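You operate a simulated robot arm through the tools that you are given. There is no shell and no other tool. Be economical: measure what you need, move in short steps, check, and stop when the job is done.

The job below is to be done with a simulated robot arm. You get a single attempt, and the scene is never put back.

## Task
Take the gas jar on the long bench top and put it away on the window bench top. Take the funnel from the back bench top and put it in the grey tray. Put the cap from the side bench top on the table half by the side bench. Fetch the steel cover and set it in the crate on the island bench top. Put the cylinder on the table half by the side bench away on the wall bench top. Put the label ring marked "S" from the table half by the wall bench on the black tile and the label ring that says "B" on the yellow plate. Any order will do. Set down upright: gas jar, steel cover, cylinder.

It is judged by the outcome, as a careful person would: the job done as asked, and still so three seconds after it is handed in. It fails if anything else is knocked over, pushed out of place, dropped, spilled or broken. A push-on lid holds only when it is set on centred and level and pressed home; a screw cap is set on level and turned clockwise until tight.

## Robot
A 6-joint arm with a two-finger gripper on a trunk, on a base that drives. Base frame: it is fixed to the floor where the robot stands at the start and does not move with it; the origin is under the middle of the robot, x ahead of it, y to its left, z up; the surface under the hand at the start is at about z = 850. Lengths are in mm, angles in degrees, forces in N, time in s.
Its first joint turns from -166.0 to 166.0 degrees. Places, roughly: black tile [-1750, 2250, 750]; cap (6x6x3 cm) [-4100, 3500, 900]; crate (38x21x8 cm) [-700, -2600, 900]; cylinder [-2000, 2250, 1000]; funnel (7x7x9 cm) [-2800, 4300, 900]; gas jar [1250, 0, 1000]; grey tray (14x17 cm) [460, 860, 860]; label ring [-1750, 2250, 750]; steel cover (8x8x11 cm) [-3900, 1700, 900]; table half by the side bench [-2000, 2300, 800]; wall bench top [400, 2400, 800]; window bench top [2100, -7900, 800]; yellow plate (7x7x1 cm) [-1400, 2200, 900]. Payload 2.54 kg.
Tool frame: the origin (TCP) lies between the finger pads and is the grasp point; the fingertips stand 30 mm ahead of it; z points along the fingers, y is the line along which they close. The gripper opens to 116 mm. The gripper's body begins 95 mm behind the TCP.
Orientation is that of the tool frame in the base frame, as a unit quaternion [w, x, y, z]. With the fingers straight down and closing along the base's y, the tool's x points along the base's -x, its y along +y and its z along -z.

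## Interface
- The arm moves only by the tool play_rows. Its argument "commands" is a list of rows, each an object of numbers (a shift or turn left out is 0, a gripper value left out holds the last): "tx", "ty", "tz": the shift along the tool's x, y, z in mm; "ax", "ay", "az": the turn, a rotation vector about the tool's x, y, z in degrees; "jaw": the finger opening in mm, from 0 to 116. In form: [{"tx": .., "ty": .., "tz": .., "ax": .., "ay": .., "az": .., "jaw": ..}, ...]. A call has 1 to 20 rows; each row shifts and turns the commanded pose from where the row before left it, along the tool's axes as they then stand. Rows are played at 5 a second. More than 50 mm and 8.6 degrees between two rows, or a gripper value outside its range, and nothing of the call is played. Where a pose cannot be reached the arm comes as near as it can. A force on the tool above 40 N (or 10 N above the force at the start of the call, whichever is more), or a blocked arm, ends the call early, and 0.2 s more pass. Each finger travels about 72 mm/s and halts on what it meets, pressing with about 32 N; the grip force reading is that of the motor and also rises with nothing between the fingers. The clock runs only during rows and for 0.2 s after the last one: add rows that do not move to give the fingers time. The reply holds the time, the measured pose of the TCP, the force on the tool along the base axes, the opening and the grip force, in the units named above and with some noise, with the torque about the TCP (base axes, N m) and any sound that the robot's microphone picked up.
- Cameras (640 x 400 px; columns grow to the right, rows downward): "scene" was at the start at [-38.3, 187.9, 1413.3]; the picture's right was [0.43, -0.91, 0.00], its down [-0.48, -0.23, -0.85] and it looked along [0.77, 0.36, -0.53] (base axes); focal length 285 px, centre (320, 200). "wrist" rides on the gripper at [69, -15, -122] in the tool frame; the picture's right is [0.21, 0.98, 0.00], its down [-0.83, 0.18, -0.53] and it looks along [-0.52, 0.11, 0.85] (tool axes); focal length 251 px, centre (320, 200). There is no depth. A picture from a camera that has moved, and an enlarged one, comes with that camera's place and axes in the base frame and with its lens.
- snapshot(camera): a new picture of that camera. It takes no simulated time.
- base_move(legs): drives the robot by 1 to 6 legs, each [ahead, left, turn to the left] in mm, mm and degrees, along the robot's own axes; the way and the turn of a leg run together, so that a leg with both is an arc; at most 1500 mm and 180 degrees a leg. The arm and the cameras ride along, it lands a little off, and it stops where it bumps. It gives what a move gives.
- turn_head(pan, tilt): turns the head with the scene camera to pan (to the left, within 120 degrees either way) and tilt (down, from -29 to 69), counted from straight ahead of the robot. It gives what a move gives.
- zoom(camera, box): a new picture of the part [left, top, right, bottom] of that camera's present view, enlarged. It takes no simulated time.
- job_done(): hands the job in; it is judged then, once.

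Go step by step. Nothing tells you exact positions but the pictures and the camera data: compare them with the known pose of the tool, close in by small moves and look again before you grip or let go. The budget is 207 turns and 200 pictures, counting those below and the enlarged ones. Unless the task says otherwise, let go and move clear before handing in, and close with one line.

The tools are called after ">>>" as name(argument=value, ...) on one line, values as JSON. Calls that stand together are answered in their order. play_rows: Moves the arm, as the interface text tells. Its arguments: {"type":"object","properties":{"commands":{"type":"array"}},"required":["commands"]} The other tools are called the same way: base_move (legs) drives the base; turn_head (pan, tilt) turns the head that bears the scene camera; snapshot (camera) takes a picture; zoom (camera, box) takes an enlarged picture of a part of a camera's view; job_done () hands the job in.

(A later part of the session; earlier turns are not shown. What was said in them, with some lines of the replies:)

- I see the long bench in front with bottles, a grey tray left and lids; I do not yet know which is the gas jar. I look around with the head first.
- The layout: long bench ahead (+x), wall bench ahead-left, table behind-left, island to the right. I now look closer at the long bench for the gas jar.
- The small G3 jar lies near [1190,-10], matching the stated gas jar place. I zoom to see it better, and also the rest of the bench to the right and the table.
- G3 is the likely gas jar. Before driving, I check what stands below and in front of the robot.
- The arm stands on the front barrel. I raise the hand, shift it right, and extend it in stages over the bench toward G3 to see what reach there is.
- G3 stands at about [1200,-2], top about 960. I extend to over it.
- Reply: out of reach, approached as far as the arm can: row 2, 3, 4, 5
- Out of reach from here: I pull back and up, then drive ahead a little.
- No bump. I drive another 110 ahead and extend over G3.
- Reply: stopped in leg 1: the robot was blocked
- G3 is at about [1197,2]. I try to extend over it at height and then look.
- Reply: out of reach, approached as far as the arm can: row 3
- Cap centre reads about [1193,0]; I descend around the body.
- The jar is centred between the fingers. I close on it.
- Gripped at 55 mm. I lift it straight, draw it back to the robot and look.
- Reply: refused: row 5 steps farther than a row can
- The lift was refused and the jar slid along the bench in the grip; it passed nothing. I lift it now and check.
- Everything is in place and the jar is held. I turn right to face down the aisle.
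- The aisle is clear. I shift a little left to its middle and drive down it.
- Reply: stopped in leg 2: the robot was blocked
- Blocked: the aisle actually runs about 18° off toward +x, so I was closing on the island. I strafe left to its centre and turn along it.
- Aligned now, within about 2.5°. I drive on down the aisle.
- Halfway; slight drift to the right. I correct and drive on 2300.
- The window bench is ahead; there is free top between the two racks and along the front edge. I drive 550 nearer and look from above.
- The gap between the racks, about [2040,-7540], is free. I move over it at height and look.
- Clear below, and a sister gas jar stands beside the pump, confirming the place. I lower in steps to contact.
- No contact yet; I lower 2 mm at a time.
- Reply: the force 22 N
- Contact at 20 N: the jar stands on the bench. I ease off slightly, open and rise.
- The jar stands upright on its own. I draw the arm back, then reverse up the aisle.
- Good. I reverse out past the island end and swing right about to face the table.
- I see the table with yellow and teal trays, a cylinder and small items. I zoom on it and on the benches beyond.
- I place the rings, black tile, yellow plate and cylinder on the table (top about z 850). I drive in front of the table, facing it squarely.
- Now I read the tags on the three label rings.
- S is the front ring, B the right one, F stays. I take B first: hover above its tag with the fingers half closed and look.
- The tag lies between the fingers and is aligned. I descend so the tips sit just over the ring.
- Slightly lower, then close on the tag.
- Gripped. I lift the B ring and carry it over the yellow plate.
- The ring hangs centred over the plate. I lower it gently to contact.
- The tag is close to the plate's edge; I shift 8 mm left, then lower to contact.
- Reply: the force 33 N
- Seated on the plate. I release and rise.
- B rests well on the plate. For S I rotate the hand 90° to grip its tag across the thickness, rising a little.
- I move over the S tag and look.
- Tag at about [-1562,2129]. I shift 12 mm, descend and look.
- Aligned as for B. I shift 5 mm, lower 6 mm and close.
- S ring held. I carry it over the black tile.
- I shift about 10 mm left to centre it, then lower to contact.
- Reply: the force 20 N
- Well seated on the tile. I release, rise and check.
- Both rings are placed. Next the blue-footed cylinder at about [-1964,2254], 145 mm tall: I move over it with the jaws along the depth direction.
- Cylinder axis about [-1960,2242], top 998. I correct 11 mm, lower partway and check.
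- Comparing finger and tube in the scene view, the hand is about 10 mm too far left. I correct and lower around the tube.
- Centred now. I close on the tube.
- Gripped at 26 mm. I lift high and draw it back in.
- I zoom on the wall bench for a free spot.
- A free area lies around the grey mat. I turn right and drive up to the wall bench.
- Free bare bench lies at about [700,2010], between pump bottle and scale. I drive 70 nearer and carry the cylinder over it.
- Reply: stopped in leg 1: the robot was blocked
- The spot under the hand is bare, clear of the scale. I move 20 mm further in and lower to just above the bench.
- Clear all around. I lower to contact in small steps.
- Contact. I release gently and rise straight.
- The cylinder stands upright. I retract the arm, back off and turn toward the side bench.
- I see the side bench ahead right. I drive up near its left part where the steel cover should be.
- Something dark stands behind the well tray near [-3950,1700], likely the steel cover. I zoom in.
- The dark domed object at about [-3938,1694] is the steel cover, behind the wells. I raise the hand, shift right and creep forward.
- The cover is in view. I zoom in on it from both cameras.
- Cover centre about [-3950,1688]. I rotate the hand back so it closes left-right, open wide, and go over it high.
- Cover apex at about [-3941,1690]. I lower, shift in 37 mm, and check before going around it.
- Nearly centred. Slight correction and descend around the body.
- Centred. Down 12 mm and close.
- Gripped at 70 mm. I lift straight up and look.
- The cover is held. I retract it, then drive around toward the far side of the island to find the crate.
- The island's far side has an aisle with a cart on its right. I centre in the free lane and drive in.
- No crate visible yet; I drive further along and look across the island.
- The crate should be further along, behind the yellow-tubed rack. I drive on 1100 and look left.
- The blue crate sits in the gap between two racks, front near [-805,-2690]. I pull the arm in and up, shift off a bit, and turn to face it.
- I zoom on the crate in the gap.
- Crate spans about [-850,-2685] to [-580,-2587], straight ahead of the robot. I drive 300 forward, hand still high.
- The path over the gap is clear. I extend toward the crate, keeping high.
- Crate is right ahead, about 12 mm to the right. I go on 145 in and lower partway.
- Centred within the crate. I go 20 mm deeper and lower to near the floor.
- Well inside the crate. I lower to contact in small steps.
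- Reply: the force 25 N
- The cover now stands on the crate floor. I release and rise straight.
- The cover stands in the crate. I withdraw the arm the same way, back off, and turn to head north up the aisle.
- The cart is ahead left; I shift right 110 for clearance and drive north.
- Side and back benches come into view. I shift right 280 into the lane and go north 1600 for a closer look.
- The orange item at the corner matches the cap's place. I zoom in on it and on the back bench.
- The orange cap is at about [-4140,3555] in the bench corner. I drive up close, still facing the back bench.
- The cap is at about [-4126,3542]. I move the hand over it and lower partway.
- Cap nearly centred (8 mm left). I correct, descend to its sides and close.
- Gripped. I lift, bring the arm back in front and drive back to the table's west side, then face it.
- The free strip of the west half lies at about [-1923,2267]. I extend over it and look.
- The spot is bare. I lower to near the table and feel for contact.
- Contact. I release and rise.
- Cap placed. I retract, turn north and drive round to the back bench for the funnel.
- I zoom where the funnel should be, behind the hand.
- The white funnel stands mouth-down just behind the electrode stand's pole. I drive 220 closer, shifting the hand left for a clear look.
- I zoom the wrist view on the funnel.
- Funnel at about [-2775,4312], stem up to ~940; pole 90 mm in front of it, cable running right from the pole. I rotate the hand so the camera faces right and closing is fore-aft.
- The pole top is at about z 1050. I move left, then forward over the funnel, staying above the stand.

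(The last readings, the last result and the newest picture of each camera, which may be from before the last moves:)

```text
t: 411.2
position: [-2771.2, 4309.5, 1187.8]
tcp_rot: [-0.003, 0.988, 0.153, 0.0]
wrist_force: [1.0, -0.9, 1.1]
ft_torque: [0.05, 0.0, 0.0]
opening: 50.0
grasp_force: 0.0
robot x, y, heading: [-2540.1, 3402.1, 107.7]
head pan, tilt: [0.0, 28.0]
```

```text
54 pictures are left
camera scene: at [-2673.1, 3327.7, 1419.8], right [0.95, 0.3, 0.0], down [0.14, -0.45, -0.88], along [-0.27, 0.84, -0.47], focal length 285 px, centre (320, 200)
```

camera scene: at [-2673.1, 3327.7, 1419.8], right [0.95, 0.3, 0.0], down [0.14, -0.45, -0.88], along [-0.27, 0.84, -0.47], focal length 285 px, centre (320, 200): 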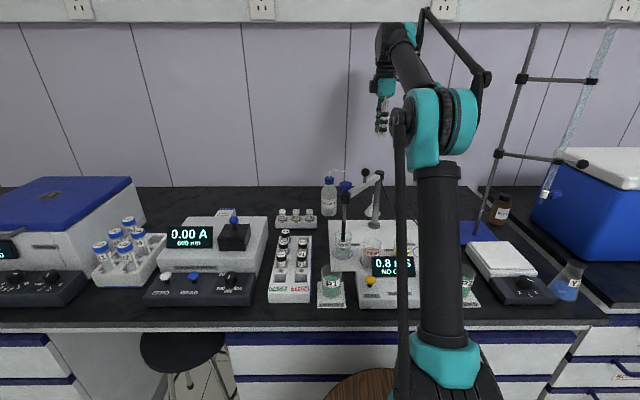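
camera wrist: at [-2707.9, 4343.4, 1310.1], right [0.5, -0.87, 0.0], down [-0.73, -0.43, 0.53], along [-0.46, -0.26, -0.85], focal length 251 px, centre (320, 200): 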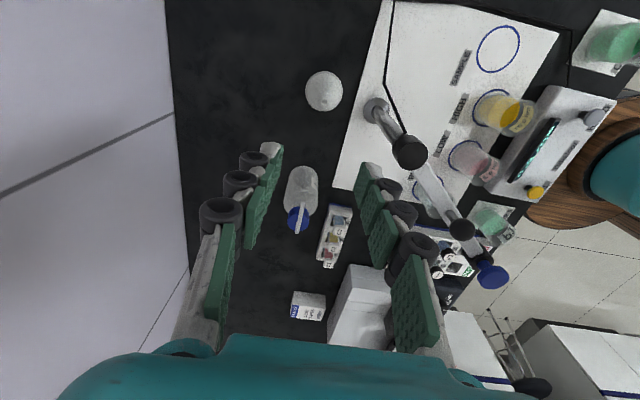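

The funnel is right under the hand. I zoom to check its stem, then descend.

>>> zoom(camera="wrist", box=[280, 50, 440, 150])

>>> play_rows(commands=[{"tz": 40}, {"tz": 40}, {"tz": 40}, {"tz": 30}, {}])

>>> snapshot(camera="wrist")

>>> zoom(camera="scene", box=[310, 90, 430, 230])

```text
4.00 times, centred on (360, 100) of wrist
camera zoom: at [-2707.9, 4343.4, 1310.1], right [0.5, -0.87, 0.0], down [-0.73, -0.43, 0.53], along [-0.46, -0.26, -0.85], focal length 1006 px, centre (160, 600)
```

zoom: 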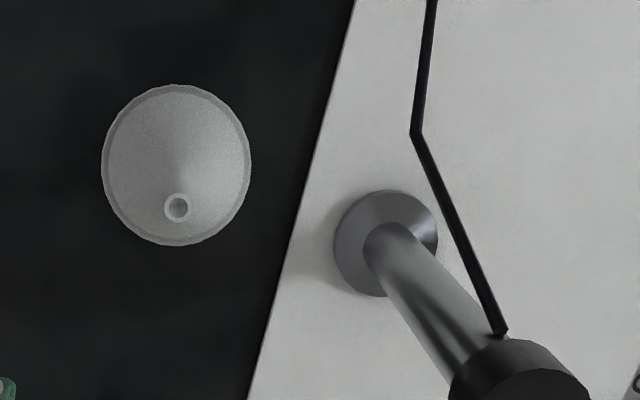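

```text
t: 412.4
position: [-2770.6, 4309.8, 1037.5]
tcp_rot: [-0.003, 0.988, 0.153, 0.0]
wrist_force: [-0.2, 0.3, 0.0]
ft_torque: [-0.04, -0.02, 0.01]
opening: 50.2
grasp_force: 0.1
robot x, y, heading: [-2540.5, 3400.1, 107.9]
head pan, tilt: [0.0, 28.0]
```

```text
52 pictures are left
camera wrist: at [-2707.8, 4343.7, 1160.3], right [0.5, -0.87, 0.0], down [-0.73, -0.43, 0.53], along [-0.46, -0.26, -0.85], focal length 251 px, centre (320, 200)
```

wrist: 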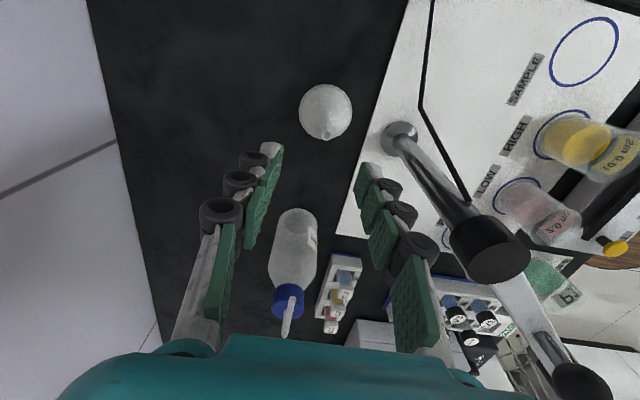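

```text
2.86 times, centred on (370, 160) of scene
camera zoom: at [-2673.1, 3327.8, 1419.8], right [0.95, 0.3, 0.0], down [0.14, -0.45, -0.88], along [-0.27, 0.84, -0.47], focal length 815 px, centre (177, 314)
```

zoom: 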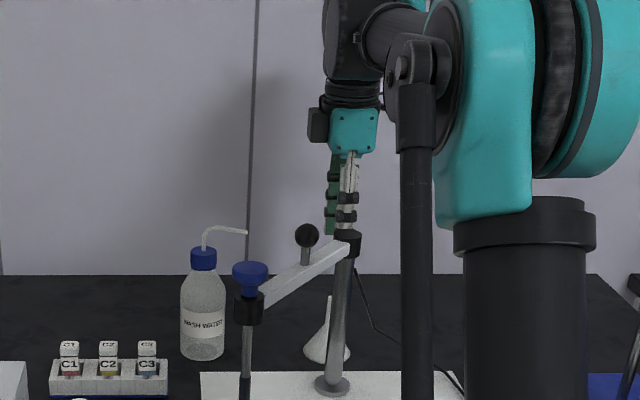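

To gain clearance from the pole clamp I rotate the hand a further 45°, then check.

>>> play_rows(commands=[{"ty": 4}, {"az": -8}, {"az": -8}, {"az": -8}, {"az": -8}, {"az": -8}, {"az": -5}, {}])

>>> snapshot(camera="wrist")

```text
t: 414.2
position: [-2769.8, 4305.4, 1039.9]
tcp_rot: [-0.002, 0.854, 0.521, 0.001]
wrist_force: [0.3, -0.3, 0.2]
ft_torque: [0.03, 0.0, 0.0]
opening: 49.7
grasp_force: 0.0
robot x, y, heading: [-2538.5, 3396.9, 107.6]
head pan, tilt: [0.0, 28.0]
```

```text
50 pictures are left
camera wrist: at [-2749.7, 4372.8, 1160.9], right [0.97, -0.26, 0.0], down [-0.22, -0.82, 0.53], along [-0.14, -0.51, -0.85], focal length 251 px, centre (320, 200)
```

wrist: 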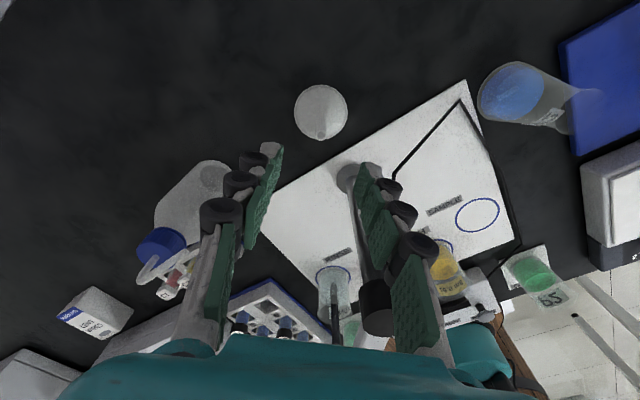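

Good: 35 mm clearance to the pole now and the stem is on axis. I descend over the stem.

>>> play_rows(commands=[{"tz": 35}, {"tz": 35}, {"tz": 20}, {"tz": 14}, {}])

>>> snapshot(camera="wrist")

>>> zoom(camera="scene", box=[310, 90, 430, 230])

```text
t: 415.4
position: [-2769.3, 4306.6, 933.8]
tcp_rot: [-0.001, 0.854, 0.52, 0.001]
wrist_force: [0.0, -0.4, -0.3]
ft_torque: [-0.01, 0.0, -0.02]
opening: 50.1
grasp_force: 0.1
robot x, y, heading: [-2540.0, 3404.5, 107.8]
head pan, tilt: [0.0, 28.0]
```

```text
49 pictures are left
camera wrist: at [-2749.8, 4374.0, 1056.6], right [0.97, -0.26, 0.0], down [-0.22, -0.82, 0.53], along [-0.14, -0.51, -0.85], focal length 251 px, centre (320, 200)
```

wrist: 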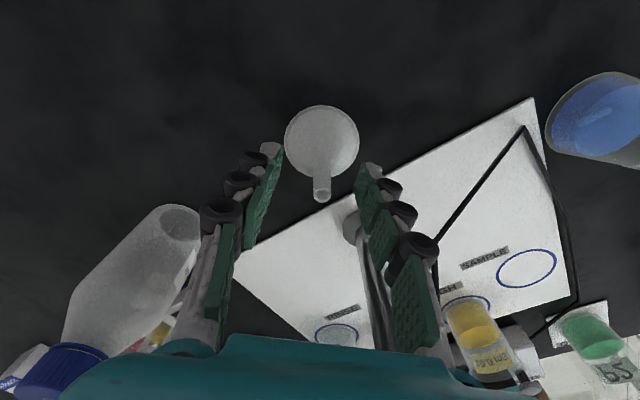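

```text
2.86 times, centred on (370, 160) of scene
camera zoom: at [-2673.1, 3327.8, 1419.8], right [0.95, 0.3, 0.0], down [0.14, -0.45, -0.88], along [-0.27, 0.84, -0.47], focal length 815 px, centre (177, 314)
```

zoom: 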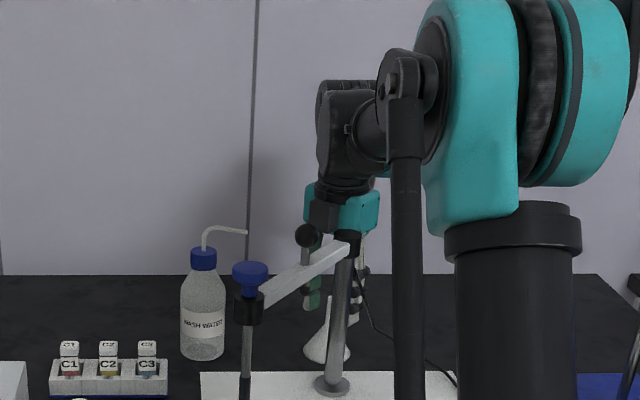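

Stem tip is at TCP height. I go 10 mm lower and close.

>>> play_rows(commands=[{"tz": 10}, {"jaw": 25}, {"jaw": 5}, {"jaw": 0}, {}, {}])

>>> snapshot(camera="wrist")

```text
t: 416.8
position: [-2770.0, 4306.9, 925.2]
tcp_rot: [-0.002, 0.854, 0.52, 0.001]
wrist_force: [-0.5, 0.2, 0.4]
ft_torque: [0.0, 0.02, -0.02]
opening: 10.2
grasp_force: 32.3
robot x, y, heading: [-2538.2, 3396.3, 107.6]
head pan, tilt: [0.0, 28.0]
```

```text
47 pictures are left
camera wrist: at [-2749.6, 4374.0, 1046.9], right [0.97, -0.26, 0.0], down [-0.22, -0.82, 0.53], along [-0.14, -0.51, -0.85], focal length 251 px, centre (320, 200)
```

wrist: 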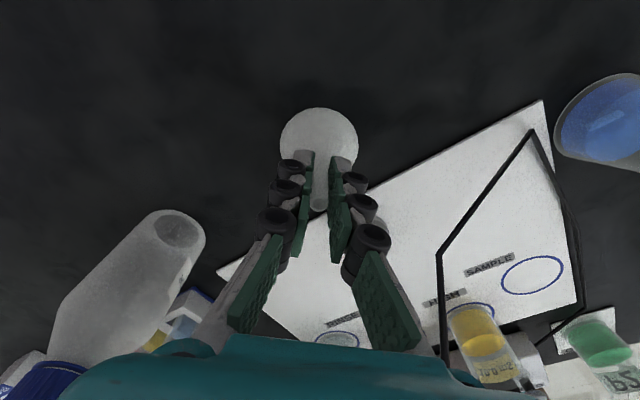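

Gripped. I lift straight above the stand and retract.

>>> play_rows(commands=[{"tz": -40}, {"tz": -45}, {"tz": -45}, {"tz": -45}, {"tz": -45}, {"tz": -45}, {"tx": -32, "ty": 32}, {"tx": -32, "ty": 32}, {"tx": -32, "ty": 32}, {"tx": -32, "ty": 32}, {"tx": -32, "ty": 32}, {"tx": -32, "ty": 32}, {"tx": -32, "ty": 32}, {"tx": -32, "ty": 32}, {"tx": -32, "ty": 32}, {"tx": -30, "ty": 30}, {}])

>>> snapshot(camera="wrist")

>>> snapshot(camera="scene")

```text
t: 420.4
position: [-2634.0, 3875.2, 1187.0]
tcp_rot: [-0.003, 0.854, 0.52, 0.002]
wrist_force: [0.8, -1.5, 0.9]
ft_torque: [0.03, 0.04, -0.01]
opening: 10.2
grasp_force: 31.9
robot x, y, heading: [-2540.3, 3403.2, 107.6]
head pan, tilt: [0.0, 28.0]
```

```text
46 pictures are left
camera wrist: at [-2613.8, 3941.9, 1309.7], right [0.97, -0.26, 0.0], down [-0.22, -0.82, 0.53], along [-0.14, -0.51, -0.85], focal length 251 px, centre (320, 200)
```

wrist: 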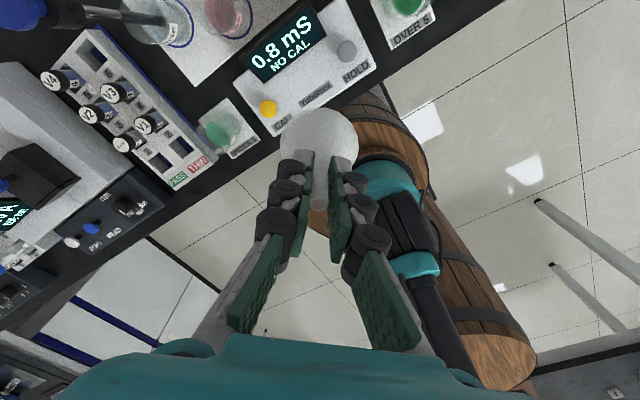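

```text
45 pictures are left
camera scene: at [-2673.1, 3327.9, 1419.8], right [0.95, 0.3, 0.0], down [0.14, -0.45, -0.88], along [-0.27, 0.84, -0.47], focal length 285 px, centre (320, 200)
```

scene: 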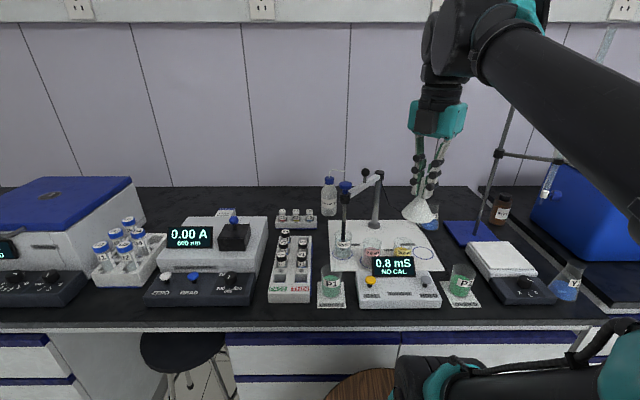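

Funnel held, bench undisturbed. I back off, turn east and drive past the north side of the table.

>>> base_move(legs=[[-200, 0, 0], [0, 0, -90.5]])

>>> turn_head(pan=0, tilt=30)

>>> snapshot(camera="scene")

```text
t: 425.9
position: [-2003.0, 3297.9, 1187.8]
tcp_rot: [0.0, 0.97, -0.244, 0.003]
wrist_force: [-0.4, 0.4, 0.3]
ft_torque: [-0.03, 0.02, -0.01]
opening: 9.8
grasp_force: 31.3
robot x, y, heading: [-2481.3, 3212.2, 16.8]
head pan, tilt: [0.0, 28.0]
```

```text
t: 426.5
position: [-2003.1, 3295.9, 1188.7]
tcp_rot: [0.0, 0.97, -0.245, 0.003]
wrist_force: [0.6, 0.4, -0.3]
ft_torque: [-0.02, 0.02, -0.01]
opening: 10.3
grasp_force: 32.6
robot x, y, heading: [-2477.3, 3207.5, 16.8]
head pan, tilt: [0.0, 30.0]
```

```text
44 pictures are left
camera scene: at [-2549.8, 3345.7, 1416.7], right [0.29, -0.96, 0.0], down [-0.48, -0.14, -0.87], along [0.83, 0.25, -0.5], focal length 285 px, centre (320, 200)
```

scene: 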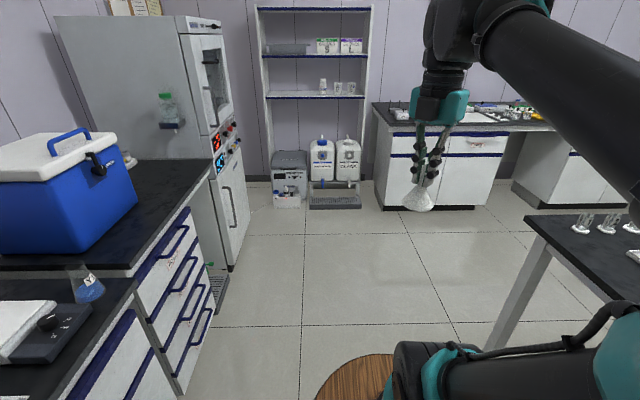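

The lane is clear. I drive east 1480, then strafe right (south) along the wall bench.

>>> base_move(legs=[[1490, 0, 0], [0, -1400, 0]])

>>> turn_head(pan=-40, tilt=30)

>>> snapshot(camera="scene")

```text
t: 440.5
position: [-164.6, 2383.3, 1189.0]
tcp_rot: [0.0, 0.97, -0.241, 0.002]
wrist_force: [0.5, 0.1, 0.0]
ft_torque: [0.02, -0.04, -0.01]
opening: 9.5
grasp_force: 32.4
robot x, y, heading: [-643.7, 2292.2, 17.0]
head pan, tilt: [0.0, 30.0]
```

```text
t: 441.6
position: [-165.7, 2382.5, 1188.2]
tcp_rot: [0.0, 0.971, -0.241, 0.003]
wrist_force: [0.6, 0.1, -1.1]
ft_torque: [0.01, 0.0, -0.03]
opening: 9.4
grasp_force: 31.8
robot x, y, heading: [-641.7, 2295.9, 17.1]
head pan, tilt: [-40.0, 30.0]
```

```text
43 pictures are left
camera scene: at [-715.8, 2365.7, 1416.7], right [-0.39, -0.92, 0.0], down [-0.46, 0.19, -0.87], along [0.8, -0.34, -0.5], focal length 285 px, centre (320, 200)
```

scene: 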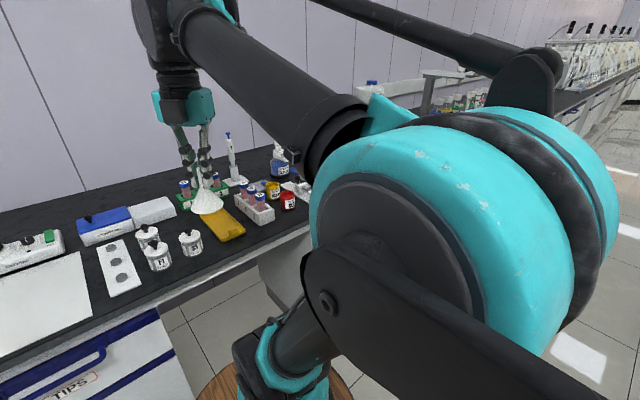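

Clear so far. I strafe on to stand before the grey tray on the long bench.

>>> base_move(legs=[[0, -1350, 0], [0, -330, 0]])

>>> turn_head(pan=0, tilt=38)

>>> snapshot(camera="scene")

>>> snapshot(camera="wrist")

```text
t: 450.1
position: [329.1, 777.2, 1188.0]
tcp_rot: [0.0, 0.971, -0.241, 0.003]
wrist_force: [-0.8, 0.2, 0.3]
ft_torque: [0.02, -0.02, 0.02]
opening: 9.6
grasp_force: 31.9
robot x, y, heading: [-145.2, 686.7, 17.0]
head pan, tilt: [-40.0, 30.0]
```

```text
t: 451.2
position: [329.4, 775.8, 1189.0]
tcp_rot: [0.0, 0.97, -0.241, 0.003]
wrist_force: [-0.5, 0.2, 0.0]
ft_torque: [-0.02, 0.02, 0.03]
opening: 9.7
grasp_force: 31.7
robot x, y, heading: [-141.1, 688.6, 17.0]
head pan, tilt: [0.0, 38.0]
```

```text
42 pictures are left
camera scene: at [-222.2, 819.6, 1404.3], right [0.29, -0.96, 0.0], down [-0.59, -0.18, -0.79], along [0.75, 0.23, -0.62], focal length 285 px, centre (320, 200)
```

scene: 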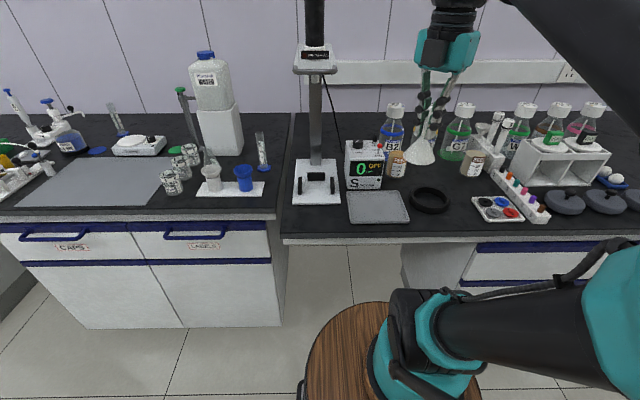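

```text
41 pictures are left
camera wrist: at [398.0, 757.1, 1309.8], right [-0.27, -0.96, 0.0], down [-0.82, 0.23, 0.53], along [-0.51, 0.14, -0.85], focal length 251 px, centre (320, 200)
```

wrist: 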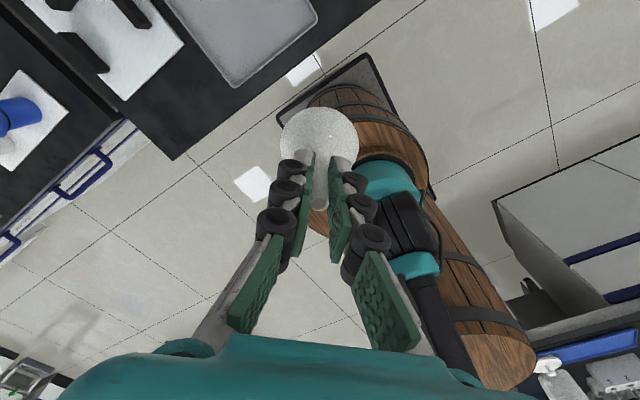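

The grey tray is at about [457,852]. I bring the funnel over it, a bit on the near side, and look.

>>> play_rows(commands=[{"tx": 16, "ty": -30}, {"tx": 16, "ty": -30}, {"tx": 16, "ty": -30}, {"tx": 17, "ty": -30}, {"tz": 45}, {"tz": 45}, {"tz": 45}, {}])

>>> zoom(camera="scene", box=[290, 100, 470, 240])

>>> snapshot(camera="wrist")

```text
t: 453.0
position: [441.2, 851.7, 1053.4]
tcp_rot: [0.0, 0.971, -0.241, 0.003]
wrist_force: [-0.8, 0.0, 0.1]
ft_torque: [0.04, 0.0, -0.02]
opening: 9.7
grasp_force: 32.2
robot x, y, heading: [-148.0, 691.5, 17.0]
head pan, tilt: [0.0, 38.0]
```

```text
2.86 times, centred on (380, 170) of scene
camera zoom: at [-222.1, 819.7, 1404.3], right [0.29, -0.96, 0.0], down [-0.59, -0.18, -0.79], along [0.75, 0.23, -0.62], focal length 815 px, centre (149, 286)
```

zoom: 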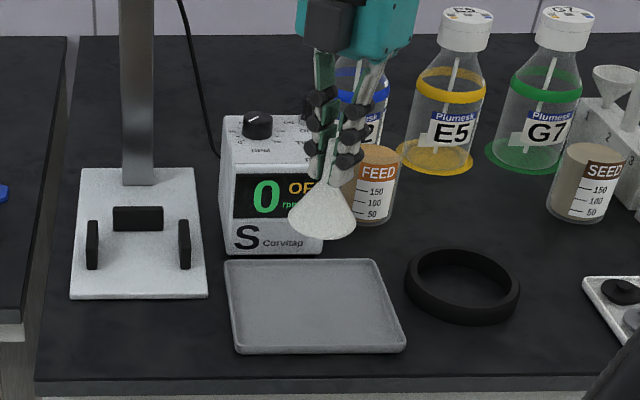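

```text
39 pictures are left
camera wrist: at [510.9, 832.6, 1174.8], right [-0.27, -0.96, 0.0], down [-0.82, 0.23, 0.53], along [-0.51, 0.14, -0.85], focal length 251 px, centre (320, 200)
```

wrist: 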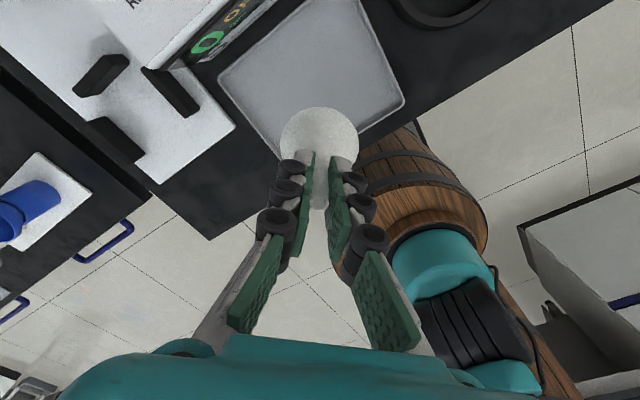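

I shift about 27 mm toward the tray centre and lower near it.

>>> play_rows(commands=[{"tx": 26, "ty": -9}, {"tz": 40}, {"tz": 40}, {"tz": 15}, {}])

>>> zoom(camera="scene", box=[310, 120, 450, 230])

>>> snapshot(camera="wrist")

```text
t: 454.2
position: [471.5, 847.8, 957.1]
tcp_rot: [-0.001, 0.97, -0.241, 0.003]
wrist_force: [-0.6, -0.5, 0.2]
ft_torque: [0.03, -0.01, -0.03]
opening: 9.4
grasp_force: 31.7
robot x, y, heading: [-148.7, 683.9, 17.4]
head pan, tilt: [0.0, 38.0]
```

```text
3.64 times, centred on (380, 175) of scene
camera zoom: at [-222.2, 819.7, 1404.3], right [0.29, -0.96, 0.0], down [-0.59, -0.18, -0.79], along [0.75, 0.23, -0.62], focal length 1037 px, centre (102, 291)
```

zoom: 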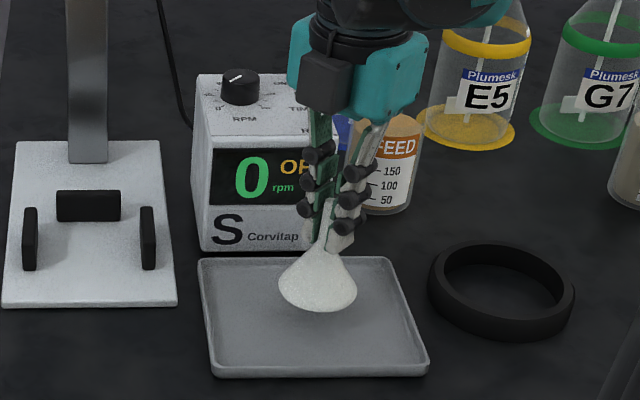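

```text
37 pictures are left
camera wrist: at [539.9, 827.9, 1079.4], right [-0.27, -0.96, 0.0], down [-0.82, 0.23, 0.53], along [-0.51, 0.14, -0.85], focal length 251 px, centre (320, 200)
```

wrist: 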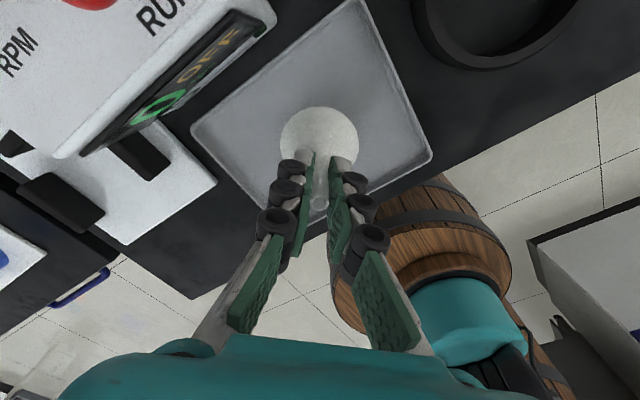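

Well centred over the tray. I lower to contact.

>>> play_rows(commands=[{"tz": 12}, {"tz": 5}, {"tz": 3}, {"tz": 2}, {"tz": 1.5}, {"tz": 1}, {"tz": 1}, {}])

```text
t: 456.0
position: [470.0, 847.8, 932.6]
tcp_rot: [-0.001, 0.971, -0.241, 0.003]
wrist_force: [0.2, 0.2, 0.1]
ft_torque: [0.02, 0.0, -0.01]
opening: 9.9
grasp_force: 32.1
robot x, y, heading: [-148.8, 687.0, 17.0]
head pan, tilt: [0.0, 38.0]
```

>>> play_rows(commands=[{"tz": 1}, {"tz": 1}, {"tz": 1}, {"tz": 1}, {"tz": 1}, {}])

```text
t: 457.4
position: [471.0, 847.2, 929.1]
tcp_rot: [0.0, 0.97, -0.241, 0.002]
wrist_force: [-0.1, 0.6, 11.0]
ft_torque: [0.02, 0.06, 0.01]
opening: 9.6
grasp_force: 32.4
robot x, y, heading: [-147.2, 686.7, 17.2]
head pan, tilt: [0.0, 38.0]
```

Contact with the tray. I release and rise.

>>> play_rows(commands=[{"jaw": 20}, {"jaw": 35}, {}, {"tz": -40}, {"tz": -45}, {"tz": -45}, {"tz": -45}, {"tz": -45}, {"tz": -45}, {}])

>>> zoom(camera="scene", box=[290, 100, 470, 240])

```text
t: 459.6
position: [468.9, 848.9, 1191.5]
tcp_rot: [-0.001, 0.971, -0.241, 0.002]
wrist_force: [-0.1, 0.3, -0.2]
ft_torque: [0.01, 0.01, -0.01]
opening: 35.0
grasp_force: 0.1
robot x, y, heading: [-147.9, 685.1, 17.2]
head pan, tilt: [0.0, 38.0]
```

```text
2.86 times, centred on (380, 170) of scene
camera zoom: at [-222.2, 819.6, 1404.3], right [0.29, -0.96, 0.0], down [-0.59, -0.18, -0.79], along [0.75, 0.23, -0.62], focal length 815 px, centre (149, 286)
```

zoom: 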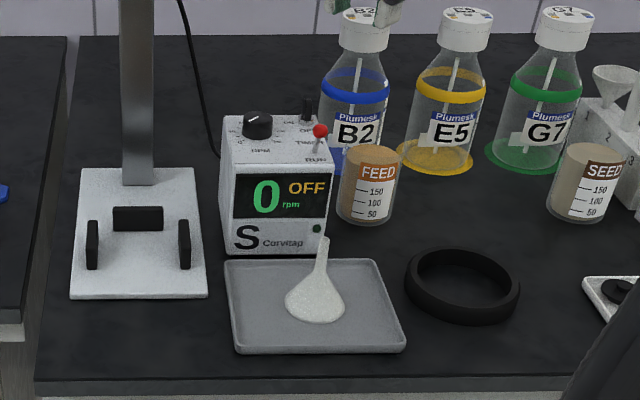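

The funnel rests in the grey tray; all seven placements were checked as I made them. I pull the arm clear.

>>> play_rows(commands=[{"tx": -30, "ty": 30}, {"tx": -30, "ty": 30}, {"tx": -15, "ty": 15}, {}])

>>> turn_head(pan=100, tilt=15)

>>> snapshot(camera="scene")

```text
t: 460.6
position: [367.7, 817.0, 1192.9]
tcp_rot: [0.0, 0.97, -0.241, 0.003]
wrist_force: [-0.8, -0.2, -0.1]
ft_torque: [-0.02, -0.03, -0.03]
opening: 35.1
grasp_force: 0.0
robot x, y, heading: [-149.0, 686.2, 16.9]
head pan, tilt: [0.0, 38.0]
```

```text
t: 462.3
position: [366.7, 817.1, 1193.8]
tcp_rot: [0.0, 0.97, -0.241, 0.003]
wrist_force: [0.3, 0.3, 0.4]
ft_torque: [0.01, 0.0, 0.01]
opening: 35.0
grasp_force: 0.0
robot x, y, heading: [-143.5, 687.2, 17.0]
head pan, tilt: [100.0, 15.0]
```

```text
35 pictures are left
camera scene: at [-347.2, 877.4, 1440.9], right [0.89, 0.46, 0.0], down [0.12, -0.23, -0.97], along [-0.44, 0.86, -0.26], focal length 285 px, centre (320, 200)
```

scene: 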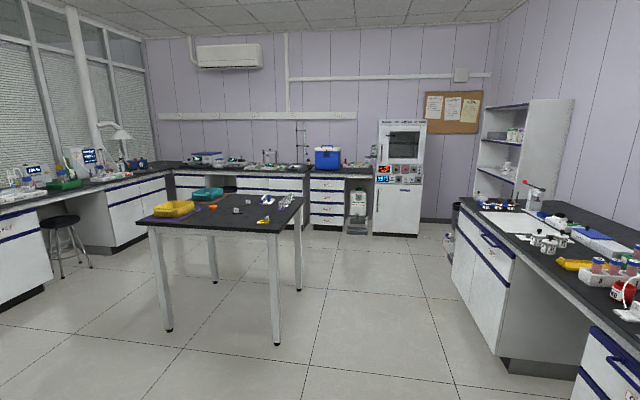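

Everything is in place and the arm is clear, so I hand in the job.

>>> job_done()

```text
The job is handed in.
```

All seven items are where you asked, with the gas jar, steel cover and cylinder set down upright. I took the small jar labelled "G3" on the long bench top to be the gas jar. It slid about 160 mm along the bench in the grip before I lifted it, but it touched nothing else.
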